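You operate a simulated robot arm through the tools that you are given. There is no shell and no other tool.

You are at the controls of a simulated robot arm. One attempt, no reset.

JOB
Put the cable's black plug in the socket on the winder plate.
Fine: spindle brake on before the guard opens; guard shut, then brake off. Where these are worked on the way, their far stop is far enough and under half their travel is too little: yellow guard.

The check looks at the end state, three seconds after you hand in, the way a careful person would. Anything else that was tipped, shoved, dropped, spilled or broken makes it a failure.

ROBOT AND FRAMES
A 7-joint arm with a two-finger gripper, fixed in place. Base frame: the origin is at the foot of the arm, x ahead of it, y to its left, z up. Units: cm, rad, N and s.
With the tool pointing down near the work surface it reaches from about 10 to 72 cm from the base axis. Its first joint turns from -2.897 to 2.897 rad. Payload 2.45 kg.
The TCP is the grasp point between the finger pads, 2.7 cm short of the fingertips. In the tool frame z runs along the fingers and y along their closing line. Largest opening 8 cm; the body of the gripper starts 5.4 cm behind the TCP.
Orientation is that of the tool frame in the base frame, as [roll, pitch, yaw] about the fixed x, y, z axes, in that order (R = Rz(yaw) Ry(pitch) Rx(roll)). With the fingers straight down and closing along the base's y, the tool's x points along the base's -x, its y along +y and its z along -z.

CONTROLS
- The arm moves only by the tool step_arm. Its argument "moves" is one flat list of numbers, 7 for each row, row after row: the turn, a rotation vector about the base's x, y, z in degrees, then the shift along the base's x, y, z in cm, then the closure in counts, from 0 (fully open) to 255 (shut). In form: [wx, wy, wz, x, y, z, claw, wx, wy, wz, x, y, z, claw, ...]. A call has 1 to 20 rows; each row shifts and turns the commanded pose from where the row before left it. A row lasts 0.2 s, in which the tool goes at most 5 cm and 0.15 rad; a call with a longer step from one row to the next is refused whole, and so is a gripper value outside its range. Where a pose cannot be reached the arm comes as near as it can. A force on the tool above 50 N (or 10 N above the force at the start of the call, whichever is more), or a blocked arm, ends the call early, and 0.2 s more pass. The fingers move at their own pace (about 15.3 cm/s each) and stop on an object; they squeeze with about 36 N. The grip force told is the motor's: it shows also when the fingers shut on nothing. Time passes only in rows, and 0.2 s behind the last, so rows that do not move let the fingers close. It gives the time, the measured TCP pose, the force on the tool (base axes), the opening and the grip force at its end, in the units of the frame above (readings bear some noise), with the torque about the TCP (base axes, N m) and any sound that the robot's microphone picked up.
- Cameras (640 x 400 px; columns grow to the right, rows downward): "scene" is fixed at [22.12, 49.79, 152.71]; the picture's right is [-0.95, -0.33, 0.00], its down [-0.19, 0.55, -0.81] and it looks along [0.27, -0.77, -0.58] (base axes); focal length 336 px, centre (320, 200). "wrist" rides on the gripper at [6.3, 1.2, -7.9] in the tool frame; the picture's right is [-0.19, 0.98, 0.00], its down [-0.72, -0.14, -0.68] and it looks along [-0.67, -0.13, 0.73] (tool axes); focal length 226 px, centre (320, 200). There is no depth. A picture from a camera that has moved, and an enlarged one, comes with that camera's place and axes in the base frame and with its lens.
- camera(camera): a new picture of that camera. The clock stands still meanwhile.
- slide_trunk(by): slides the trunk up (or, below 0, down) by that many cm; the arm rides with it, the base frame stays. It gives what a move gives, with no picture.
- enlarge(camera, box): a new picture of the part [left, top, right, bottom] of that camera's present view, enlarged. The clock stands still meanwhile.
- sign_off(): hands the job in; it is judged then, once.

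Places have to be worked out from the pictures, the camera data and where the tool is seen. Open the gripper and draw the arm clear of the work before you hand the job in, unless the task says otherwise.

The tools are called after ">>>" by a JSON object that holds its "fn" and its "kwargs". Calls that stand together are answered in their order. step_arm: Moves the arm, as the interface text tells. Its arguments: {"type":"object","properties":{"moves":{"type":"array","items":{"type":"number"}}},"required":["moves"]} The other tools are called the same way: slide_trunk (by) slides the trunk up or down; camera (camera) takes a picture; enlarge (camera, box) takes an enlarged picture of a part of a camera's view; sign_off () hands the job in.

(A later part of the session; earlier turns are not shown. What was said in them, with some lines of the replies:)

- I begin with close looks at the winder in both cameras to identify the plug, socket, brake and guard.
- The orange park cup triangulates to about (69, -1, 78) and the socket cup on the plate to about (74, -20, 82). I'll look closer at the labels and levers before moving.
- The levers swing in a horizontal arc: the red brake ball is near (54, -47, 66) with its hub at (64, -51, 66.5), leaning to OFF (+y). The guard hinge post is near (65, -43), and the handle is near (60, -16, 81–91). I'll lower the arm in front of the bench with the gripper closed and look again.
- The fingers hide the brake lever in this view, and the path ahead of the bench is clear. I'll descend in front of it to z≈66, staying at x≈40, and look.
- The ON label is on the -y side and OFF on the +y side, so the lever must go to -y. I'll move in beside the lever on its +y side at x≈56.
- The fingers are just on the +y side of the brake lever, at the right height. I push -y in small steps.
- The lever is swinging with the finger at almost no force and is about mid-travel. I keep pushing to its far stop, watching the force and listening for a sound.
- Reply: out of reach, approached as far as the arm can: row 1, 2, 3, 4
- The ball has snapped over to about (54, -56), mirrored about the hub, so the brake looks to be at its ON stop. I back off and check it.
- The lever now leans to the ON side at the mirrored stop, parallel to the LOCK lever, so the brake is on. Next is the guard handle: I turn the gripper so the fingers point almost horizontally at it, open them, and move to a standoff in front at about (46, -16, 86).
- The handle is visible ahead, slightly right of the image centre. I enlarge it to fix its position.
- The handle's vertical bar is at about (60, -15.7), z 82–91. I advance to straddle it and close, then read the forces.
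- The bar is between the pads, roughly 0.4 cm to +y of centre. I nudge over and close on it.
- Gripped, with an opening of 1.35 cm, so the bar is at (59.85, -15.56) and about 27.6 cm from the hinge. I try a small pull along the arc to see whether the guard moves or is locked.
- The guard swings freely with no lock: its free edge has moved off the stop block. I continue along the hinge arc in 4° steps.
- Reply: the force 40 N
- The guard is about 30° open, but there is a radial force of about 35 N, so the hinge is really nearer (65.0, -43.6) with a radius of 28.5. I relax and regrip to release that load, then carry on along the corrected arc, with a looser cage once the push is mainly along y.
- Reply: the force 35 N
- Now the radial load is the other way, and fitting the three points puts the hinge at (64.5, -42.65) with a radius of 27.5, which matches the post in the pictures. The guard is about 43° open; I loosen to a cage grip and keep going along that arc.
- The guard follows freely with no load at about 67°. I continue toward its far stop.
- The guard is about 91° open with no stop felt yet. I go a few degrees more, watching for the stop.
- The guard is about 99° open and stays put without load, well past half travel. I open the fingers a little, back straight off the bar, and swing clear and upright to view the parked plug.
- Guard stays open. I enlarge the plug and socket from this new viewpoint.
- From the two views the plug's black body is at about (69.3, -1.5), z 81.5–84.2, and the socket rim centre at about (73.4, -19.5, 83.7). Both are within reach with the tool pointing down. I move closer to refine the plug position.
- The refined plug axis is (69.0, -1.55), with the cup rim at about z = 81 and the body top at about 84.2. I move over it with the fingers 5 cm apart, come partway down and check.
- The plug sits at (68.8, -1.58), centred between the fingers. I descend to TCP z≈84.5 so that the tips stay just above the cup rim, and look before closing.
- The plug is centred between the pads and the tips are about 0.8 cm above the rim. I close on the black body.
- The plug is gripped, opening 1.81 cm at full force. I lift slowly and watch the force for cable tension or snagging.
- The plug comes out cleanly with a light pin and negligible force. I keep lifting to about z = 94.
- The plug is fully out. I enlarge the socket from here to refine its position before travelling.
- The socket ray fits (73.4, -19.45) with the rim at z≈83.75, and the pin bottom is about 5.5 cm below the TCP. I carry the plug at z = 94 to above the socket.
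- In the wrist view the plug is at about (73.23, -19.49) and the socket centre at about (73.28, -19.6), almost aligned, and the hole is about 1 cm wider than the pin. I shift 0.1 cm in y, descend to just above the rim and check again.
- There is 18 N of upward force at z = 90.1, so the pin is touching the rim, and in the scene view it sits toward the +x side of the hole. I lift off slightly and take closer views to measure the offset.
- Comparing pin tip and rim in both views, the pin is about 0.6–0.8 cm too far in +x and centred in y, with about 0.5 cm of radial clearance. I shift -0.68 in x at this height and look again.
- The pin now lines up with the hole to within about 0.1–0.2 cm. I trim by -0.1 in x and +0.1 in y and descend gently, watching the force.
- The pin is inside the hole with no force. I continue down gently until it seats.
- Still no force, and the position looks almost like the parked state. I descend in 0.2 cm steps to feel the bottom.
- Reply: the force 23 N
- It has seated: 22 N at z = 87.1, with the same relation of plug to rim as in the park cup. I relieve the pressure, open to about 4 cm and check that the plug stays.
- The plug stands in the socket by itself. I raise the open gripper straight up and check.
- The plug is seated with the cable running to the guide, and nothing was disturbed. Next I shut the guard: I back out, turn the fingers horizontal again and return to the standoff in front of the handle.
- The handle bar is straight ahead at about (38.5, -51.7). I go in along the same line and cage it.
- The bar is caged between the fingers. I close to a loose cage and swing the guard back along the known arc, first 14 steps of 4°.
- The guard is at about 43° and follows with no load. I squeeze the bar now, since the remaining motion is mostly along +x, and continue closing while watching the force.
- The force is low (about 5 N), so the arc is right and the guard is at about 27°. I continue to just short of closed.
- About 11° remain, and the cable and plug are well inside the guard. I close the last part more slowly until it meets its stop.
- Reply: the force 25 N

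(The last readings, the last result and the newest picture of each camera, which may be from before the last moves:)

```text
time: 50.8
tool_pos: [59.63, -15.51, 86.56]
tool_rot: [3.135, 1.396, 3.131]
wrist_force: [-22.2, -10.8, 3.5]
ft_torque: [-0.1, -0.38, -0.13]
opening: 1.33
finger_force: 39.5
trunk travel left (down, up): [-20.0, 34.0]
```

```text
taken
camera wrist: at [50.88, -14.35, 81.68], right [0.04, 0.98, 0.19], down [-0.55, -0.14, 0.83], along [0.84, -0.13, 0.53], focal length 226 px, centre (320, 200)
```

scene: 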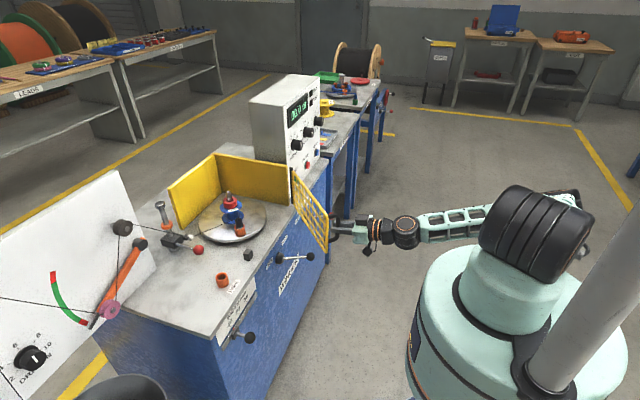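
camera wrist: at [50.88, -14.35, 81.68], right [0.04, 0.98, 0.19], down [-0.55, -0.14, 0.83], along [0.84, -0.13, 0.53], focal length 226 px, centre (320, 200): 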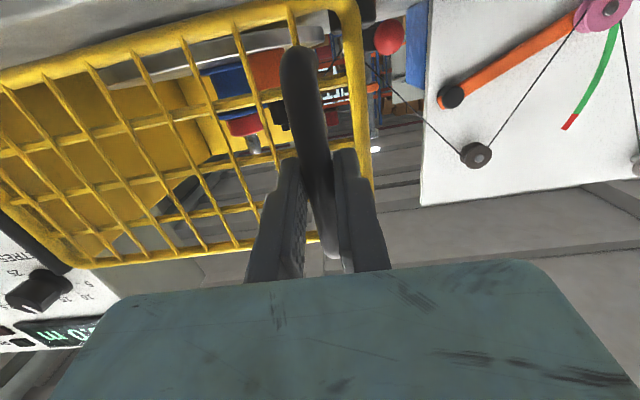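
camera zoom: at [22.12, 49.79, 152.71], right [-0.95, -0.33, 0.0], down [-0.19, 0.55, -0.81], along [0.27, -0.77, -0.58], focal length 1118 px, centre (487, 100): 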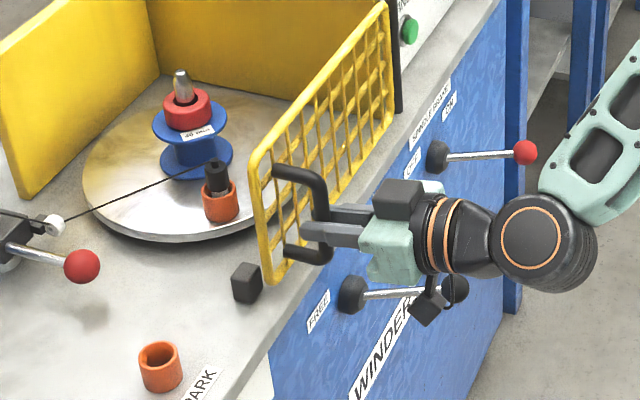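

The guard edge is back at its original place against the block, with 22 N from the stop. I release and back straight off.

>>> {"fn": "step_arm", "kwargs": {"moves": [0, 0, 0, -0.2, 0, 0, 255, 0, 0, 0, 0, 0, 0, 140, 0, 0, 0, 0, 0, 0, 100, 0, 0, 0, -3, 0, 0.3, 100, 0, 0, 0, -4, 0, 0.4, 100, 0, 0, 0, -4, 0, 0.4, 100]}}

>>> {"fn": "enlarge", "kwargs": {"camera": "scene", "box": [220, 190, 340, 290]}}

>>> {"fn": "camera", "kwargs": {"camera": "wrist"}}

```text
time: 52.2
tool_pos: [48.59, -15.5, 87.67]
tool_rot: [3.139, 1.397, 3.14]
wrist_force: [-0.1, -0.6, -0.4]
ft_torque: [-0.05, 0.01, 0.02]
opening: 4.88
finger_force: 0.2
trunk travel left (down, up): [-20.0, 34.0]
```

```text
4.00 times, centred on (280, 240) of scene
camera zoom: at [22.12, 49.79, 152.71], right [-0.95, -0.33, 0.0], down [-0.19, 0.55, -0.81], along [0.27, -0.77, -0.58], focal length 1342 px, centre (480, 40)
```

zoom: 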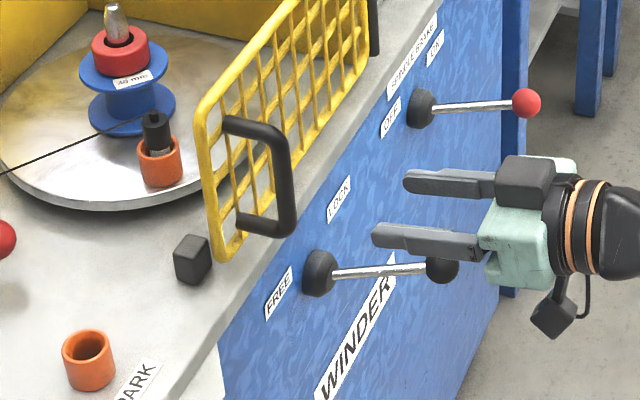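

```text
taken
camera wrist: at [39.82, -14.34, 82.77], right [0.03, 0.98, 0.19], down [-0.55, -0.14, 0.83], along [0.84, -0.13, 0.53], focal length 226 px, centre (320, 200)
```

wrist: 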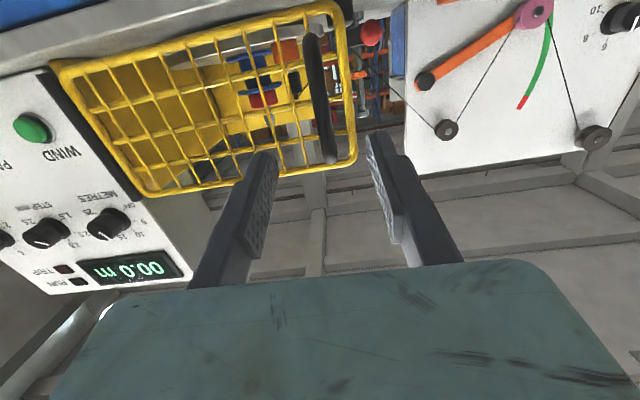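

The guard is exactly as it was at the start, shut on its stop, and the plug is in place. Now the brake goes off: the lever has to come back to +y, which needs more reach at z≈66, so I'll put the tool upright in front of the bench and then lower the trunk.

>>> {"fn": "step_arm", "kwargs": {"moves": [0, 8, 0, -1.2, -2.45, 0.3, 0, 0, 8, 0, -1.2, -2.45, 0.3, 0, 0, 8, 0, -1.2, -2.45, 0.3, 0, 0, 8, 0, -1.2, -2.45, 0.3, 0, 0, 8, 0, -1.2, -2.45, 0.3, 0, 0, 8, 0, -0.6, -2.45, 0.3, 0, 0, 8, 0, -0.6, -2.45, 0.3, 0, 0, 8, 0, -0.6, -2.45, 0.3, 0, 0, 8, 0, -0.6, -2.45, 0.3, 0, 0, 8, 0, -0.6, -2.45, 0.3, 0]}}

>>> {"fn": "camera", "kwargs": {"camera": "scene"}}

```text
time: 54.4
tool_pos: [39.76, -39.94, 90.66]
tool_rot: [3.14, -0.004, 3.141]
wrist_force: [-0.8, 0.6, -0.1]
ft_torque: [-0.02, -0.02, 0.02]
opening: 8.03
finger_force: 0.2
trunk travel left (down, up): [-20.0, 34.0]
```

```text
taken
```

scene: 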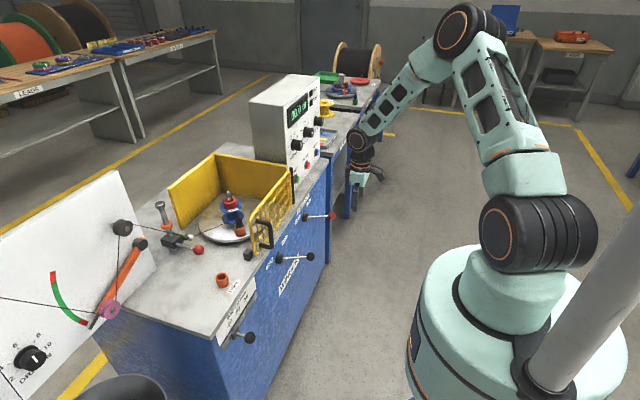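

The arm is clear in front of the bench at x≈40. I lower the trunk by 16 cm, which takes the tool to z≈75, still well away from the levers.

>>> {"fn": "slide_trunk", "kwargs": {"by": -16}}

>>> {"fn": "camera", "kwargs": {"camera": "scene"}}

>>> {"fn": "camera", "kwargs": {"camera": "wrist"}}

```text
time: 56.2
tool_pos: [39.74, -39.91, 74.63]
tool_rot: [3.141, 0.001, -3.141]
wrist_force: [-0.4, 0.4, -0.1]
ft_torque: [0.01, -0.03, 0.0]
opening: 7.99
finger_force: 0.1
trunk travel left (down, up): [-4.0, 50.0]
```

```text
taken
```

scene: 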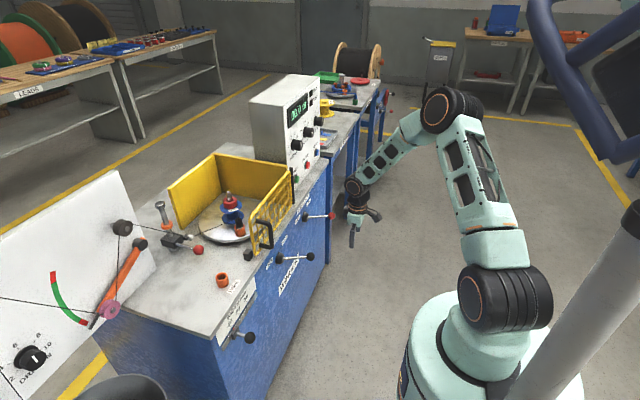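

```text
taken
camera wrist: at [33.55, -38.78, 82.48], right [0.19, 0.98, 0.0], down [0.72, -0.14, 0.68], along [0.67, -0.13, -0.73], focal length 226 px, centre (320, 200)
```

wrist: 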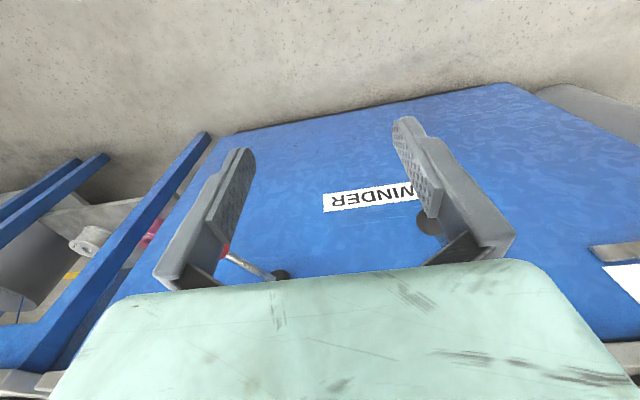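

The trunk is down. I move over the brake ball with the fingers fully open, the tips staying above it (tip z≈72, ball top ≈67.5).

>>> {"fn": "step_arm", "kwargs": {"moves": [0, 0, 0, 2.7, -2.8, 0, 0, 0, 0, 0, 2.7, -2.8, 0, 0, 0, 0, 0, 2.7, -2.8, 0, 0, 0, 0, 0, 2.7, -2.8, 0, 0, 0, 0, 0, 2.7, -2.8, 0, 0]}}

>>> {"fn": "camera", "kwargs": {"camera": "wrist"}}

>>> {"fn": "enlarge", "kwargs": {"camera": "scene", "box": [260, 140, 420, 260]}}

```text
time: 57.4
tool_pos: [53.41, -53.69, 74.57]
tool_rot: [3.14, 0.001, 3.141]
wrist_force: [-0.3, 0.1, -0.2]
ft_torque: [0.02, -0.02, 0.01]
opening: 8.0
finger_force: 0.0
trunk travel left (down, up): [-4.0, 50.0]
```

```text
taken
camera wrist: at [47.09, -52.73, 82.38], right [0.19, 0.98, 0.0], down [0.72, -0.14, 0.68], along [0.67, -0.13, -0.73], focal length 226 px, centre (320, 200)
```

wrist: 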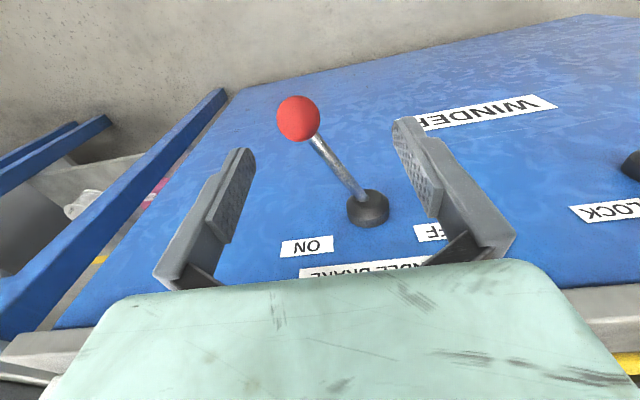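

```text
3.33 times, centred on (340, 200) of scene
camera zoom: at [22.12, 49.79, 152.71], right [-0.95, -0.33, 0.0], down [-0.19, 0.55, -0.81], along [0.27, -0.77, -0.58], focal length 1118 px, centre (253, 200)
```

zoom: 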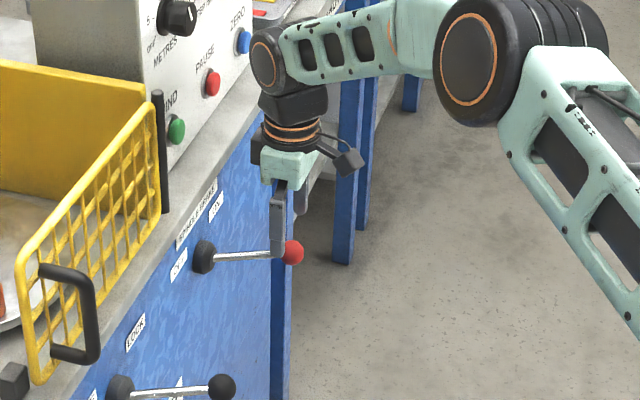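

The ball is at (53.6, -55.7), between the open fingers. I lower straight down so that the -y finger sits behind it.

>>> {"fn": "step_arm", "kwargs": {"moves": [0, 0, 0, 0.1, -0.2, -1.5, 0, 0, 0, 0, 0.1, -0.2, -2.5, 0, 0, 0, 0, 0, 0, -2.4, 0, 0, 0, 0, 0, 0, -1.9, 0]}}

>>> {"fn": "camera", "kwargs": {"camera": "wrist"}}

>>> {"fn": "enlarge", "kwargs": {"camera": "scene", "box": [260, 140, 420, 260]}}

```text
time: 58.4
tool_pos: [53.65, -54.37, 66.25]
tool_rot: [3.141, 0.0, 3.141]
wrist_force: [-0.8, -1.3, 0.4]
ft_torque: [0.01, -0.05, 0.03]
opening: 8.02
finger_force: 0.0
trunk travel left (down, up): [-4.0, 50.0]
```

```text
taken
camera wrist: at [47.45, -53.26, 74.07], right [0.19, 0.98, 0.0], down [0.72, -0.14, 0.68], along [0.67, -0.13, -0.73], focal length 226 px, centre (320, 200)
```

wrist: 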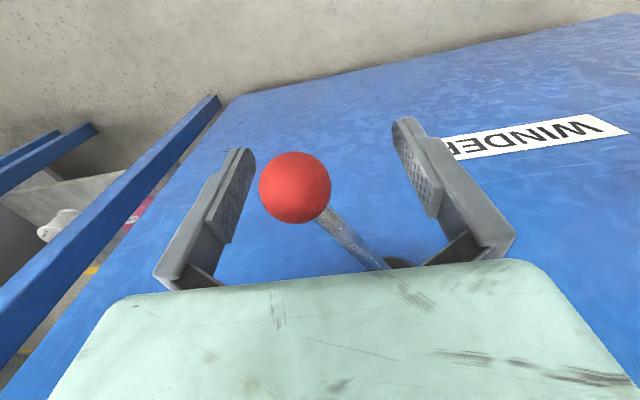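

```text
3.33 times, centred on (340, 200) of scene
camera zoom: at [22.12, 49.79, 152.71], right [-0.95, -0.33, 0.0], down [-0.19, 0.55, -0.81], along [0.27, -0.77, -0.58], focal length 1118 px, centre (253, 200)
```

zoom: 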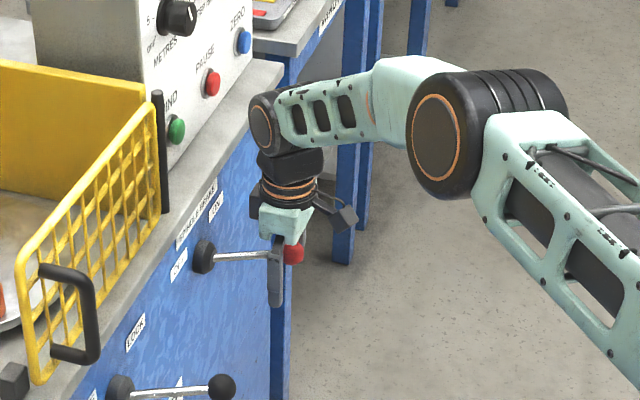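

The ball is inside the finger span. I draw the gripper toward +y in 1 cm steps so that the -y finger brings the lever over.

>>> {"fn": "step_arm", "kwargs": {"moves": [0, 0, 0, 0, 1, 0, 0, 0, 0, 0, 0, 1, 0, 0, 0, 0, 0, 0, 1, 0, 0, 0, 0, 0, 0, 1, 0, 0, 0, 0, 0, 0, 1, 0, 0, 0, 0, 0, 0, 0.8, 0, 0, 0, 0, 0, 0, 0.8, 0, 0]}}

>>> {"fn": "camera", "kwargs": {"camera": "wrist"}}

```text
time: 60.0
tool_pos: [53.51, -47.73, 66.14]
tool_rot: [3.141, 0.0, 3.141]
wrist_force: [-0.2, -0.5, 0.6]
ft_torque: [-0.02, 0.01, 0.0]
opening: 7.98
finger_force: 0.0
trunk travel left (down, up): [-4.0, 50.0]
```

```text
taken
camera wrist: at [47.29, -46.59, 74.11], right [0.19, 0.98, 0.0], down [0.72, -0.14, 0.68], along [0.67, -0.13, -0.73], focal length 226 px, centre (320, 200)
```

wrist: 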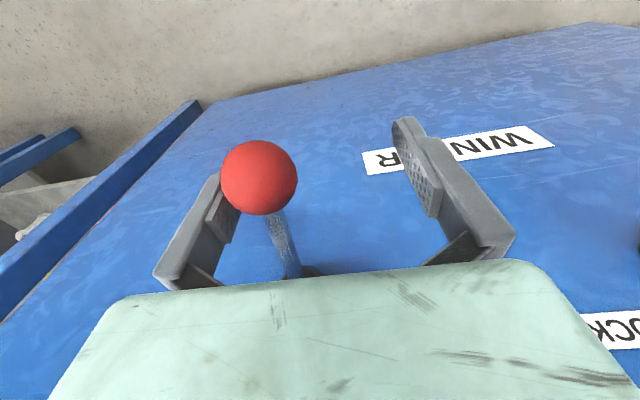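

The ball is just past centre at y≈-50.5. I keep drawing it over.

>>> {"fn": "step_arm", "kwargs": {"moves": [0, 0, 0, 0, 0.7, 0, 0, 0, 0, 0, 0, 0.7, 0, 0, 0, 0, 0, 0, 0.6, 0, 0]}}

>>> {"fn": "camera", "kwargs": {"camera": "wrist"}}

```text
time: 60.8
tool_pos: [53.48, -45.64, 66.35]
tool_rot: [-3.141, 0.001, 3.141]
wrist_force: [0.4, 0.2, 1.5]
ft_torque: [0.0, -0.01, 0.0]
opening: 7.98
finger_force: 0.1
trunk travel left (down, up): [-4.0, 50.0]
```

```text
taken
camera wrist: at [47.29, -44.61, 74.12], right [0.19, 0.98, 0.0], down [0.72, -0.14, 0.68], along [0.67, -0.13, -0.73], focal length 226 px, centre (320, 200)
```

wrist: 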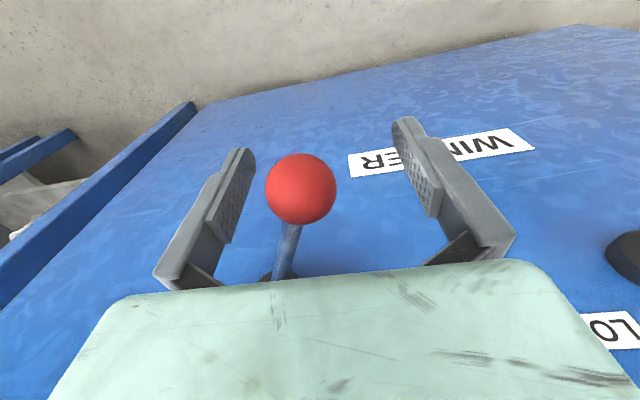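

The lever snapped to y≈-46.8, its original OFF position, and the ball is clear of both fingers. I lift straight up and back away.

>>> {"fn": "step_arm", "kwargs": {"moves": [0, 0, 0, 0, -0.3, 2, 0, 0, 0, 0, 0, 0, 3, 0, 0, 0, 0, 0, 0, 3.5, 0, 0, 0, 0, -4, 1, 0.5, 0, 0, 0, 0, -4, 1, 0.5, 0, 0, 0, 0, -4, 1, 0.5, 0]}}

>>> {"fn": "camera", "kwargs": {"camera": "wrist"}}

>>> {"fn": "enlarge", "kwargs": {"camera": "scene", "box": [240, 160, 340, 280]}}

>>> {"fn": "camera", "kwargs": {"camera": "scene"}}

```text
time: 62.2
tool_pos: [41.67, -43.15, 76.29]
tool_rot: [-3.141, 0.0, 3.141]
wrist_force: [-0.4, -0.4, -0.5]
ft_torque: [0.02, 0.02, 0.01]
opening: 7.99
finger_force: 0.1
trunk travel left (down, up): [-4.0, 50.0]
```

```text
taken
camera wrist: at [35.31, -41.87, 84.08], right [0.19, 0.98, 0.0], down [0.72, -0.14, 0.68], along [0.67, -0.13, -0.73], focal length 226 px, centre (320, 200)
```

wrist: 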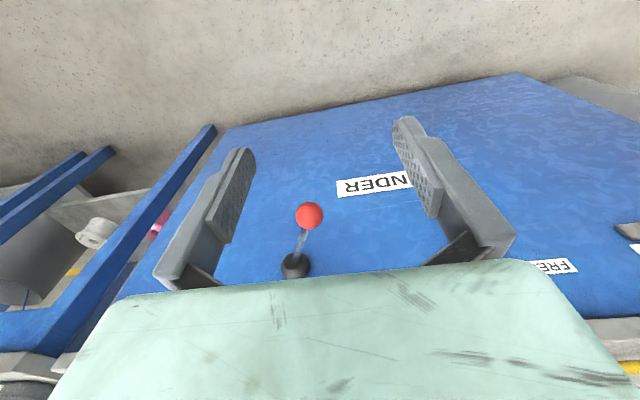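

```text
3.33 times, centred on (290, 220) of scene
camera zoom: at [22.12, 49.79, 152.71], right [-0.95, -0.33, 0.0], down [-0.19, 0.55, -0.81], along [0.27, -0.77, -0.58], focal length 1118 px, centre (420, 133)
```

zoom: 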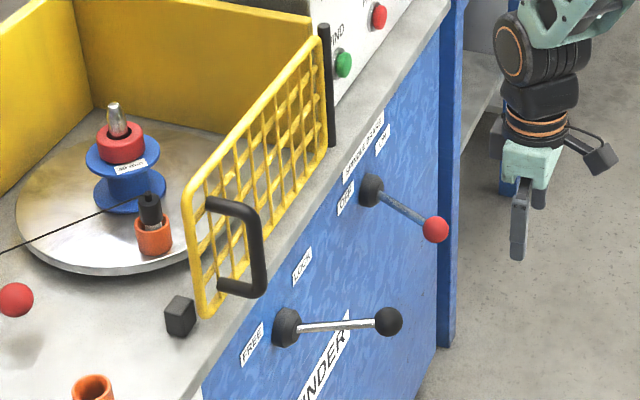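

```text
taken
```

scene: 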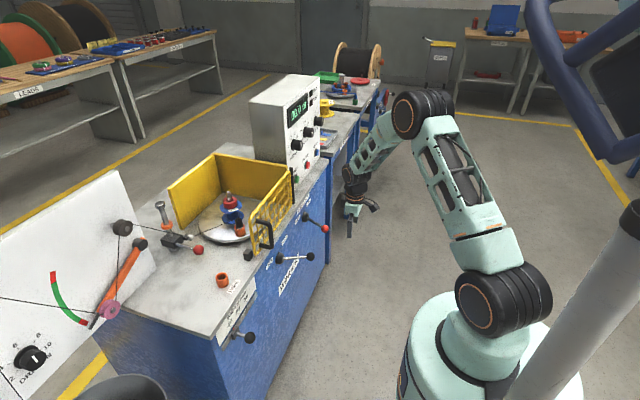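

Brake lever, guard and plate now match the starting picture, with the plug in the plate socket. I draw the arm further back, restore the trunk height and take a last look that nothing drifted.

>>> {"fn": "step_arm", "kwargs": {"moves": [0, 0, 0, -4, 2, 2, 0, 0, 0, 0, -3, 2, 2, 0, 0, 0, 0, 0, 2, 2, 0, 0, 0, 0, 0, 2, 2, 0]}}

>>> {"fn": "slide_trunk", "kwargs": {"by": 16}}

>>> {"fn": "enlarge", "kwargs": {"camera": "scene", "box": [140, 170, 340, 290]}}

>>> {"fn": "enlarge", "kwargs": {"camera": "scene", "box": [215, 195, 265, 245]}}

>>> {"fn": "camera", "kwargs": {"camera": "scene"}}

```text
time: 63.2
tool_pos: [34.26, -34.73, 84.32]
tool_rot: [-3.141, 0.0, -3.141]
wrist_force: [-1.2, 0.1, 0.8]
ft_torque: [0.01, 0.0, 0.02]
opening: 8.01
finger_force: 0.0
trunk travel left (down, up): [-4.0, 50.0]
```

```text
time: 65.1
tool_pos: [34.29, -34.91, 100.31]
tool_rot: [-3.141, 0.0, -3.14]
wrist_force: [0.1, -1.6, 0.7]
ft_torque: [-0.02, -0.01, 0.0]
opening: 7.99
finger_force: 0.0
trunk travel left (down, up): [-20.0, 34.0]
```

```text
3.20 times, centred on (240, 230) of scene
camera zoom: at [22.12, 49.79, 152.71], right [-0.95, -0.33, 0.0], down [-0.19, 0.55, -0.81], along [0.27, -0.77, -0.58], focal length 1074 px, centre (576, 104)
```

zoom: 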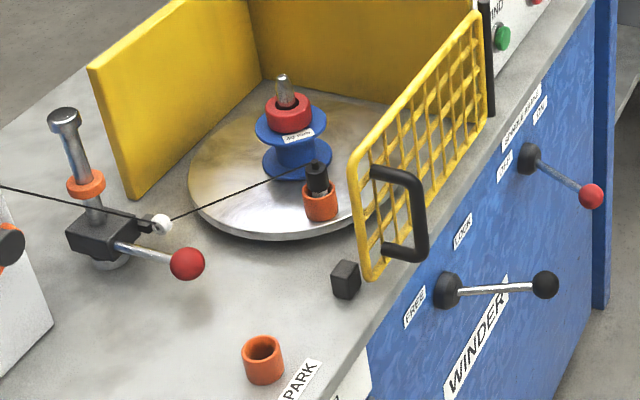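

```text
8.00 times, centred on (240, 220) of scene
camera zoom: at [22.12, 49.79, 152.71], right [-0.95, -0.33, 0.0], down [-0.19, 0.55, -0.81], along [0.27, -0.77, -0.58], focal length 2684 px, centre (960, 40)
```

zoom: 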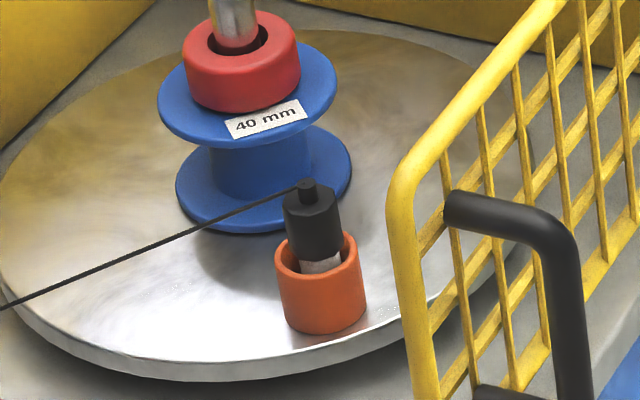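

```text
taken
```

scene: 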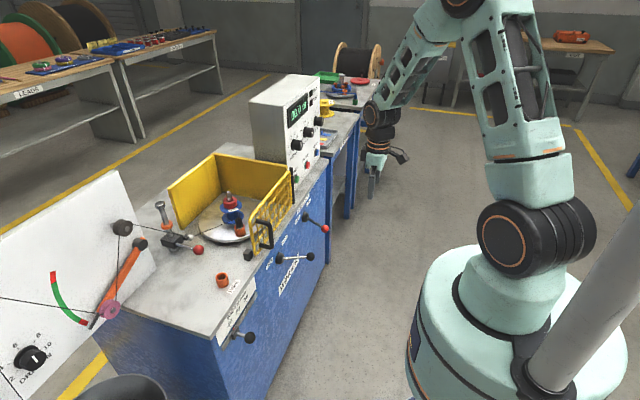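

The plug sits in the plate socket as deep as it did in the park cup. The guard is shut on its stop, the brake is back at OFF, and the arm is clear with the gripper open. I hand the job in.

>>> {"fn": "sign_off", "kwargs": {}}

```text
The job is handed in.
```

The black plug is in the socket on the winder plate, seated as deep as it was in the park cup. I've handed the job in, but no result has come back yet.

- **Brake and guard order:** the spindle brake went on before the guard opened. After the plug was in, I shut the guard and then took the brake off.
- **Guard travel:** I opened it to about 99° without reaching its far stop. It is now shut on its stop, matching the starting picture.
- **Plug:** my first try touched the socket rim with about 18 N because I was 0.7 cm off. I lifted, realigned, and it went in without force until it reached the bottom.
- **Everything else:** I saw nothing else moved. The `LOCK`/`FREE` lever was not touched. I lowered the trunk 16 cm to reach the brake lever and have put it back.

The arm is clear of the bench with the gripper open.
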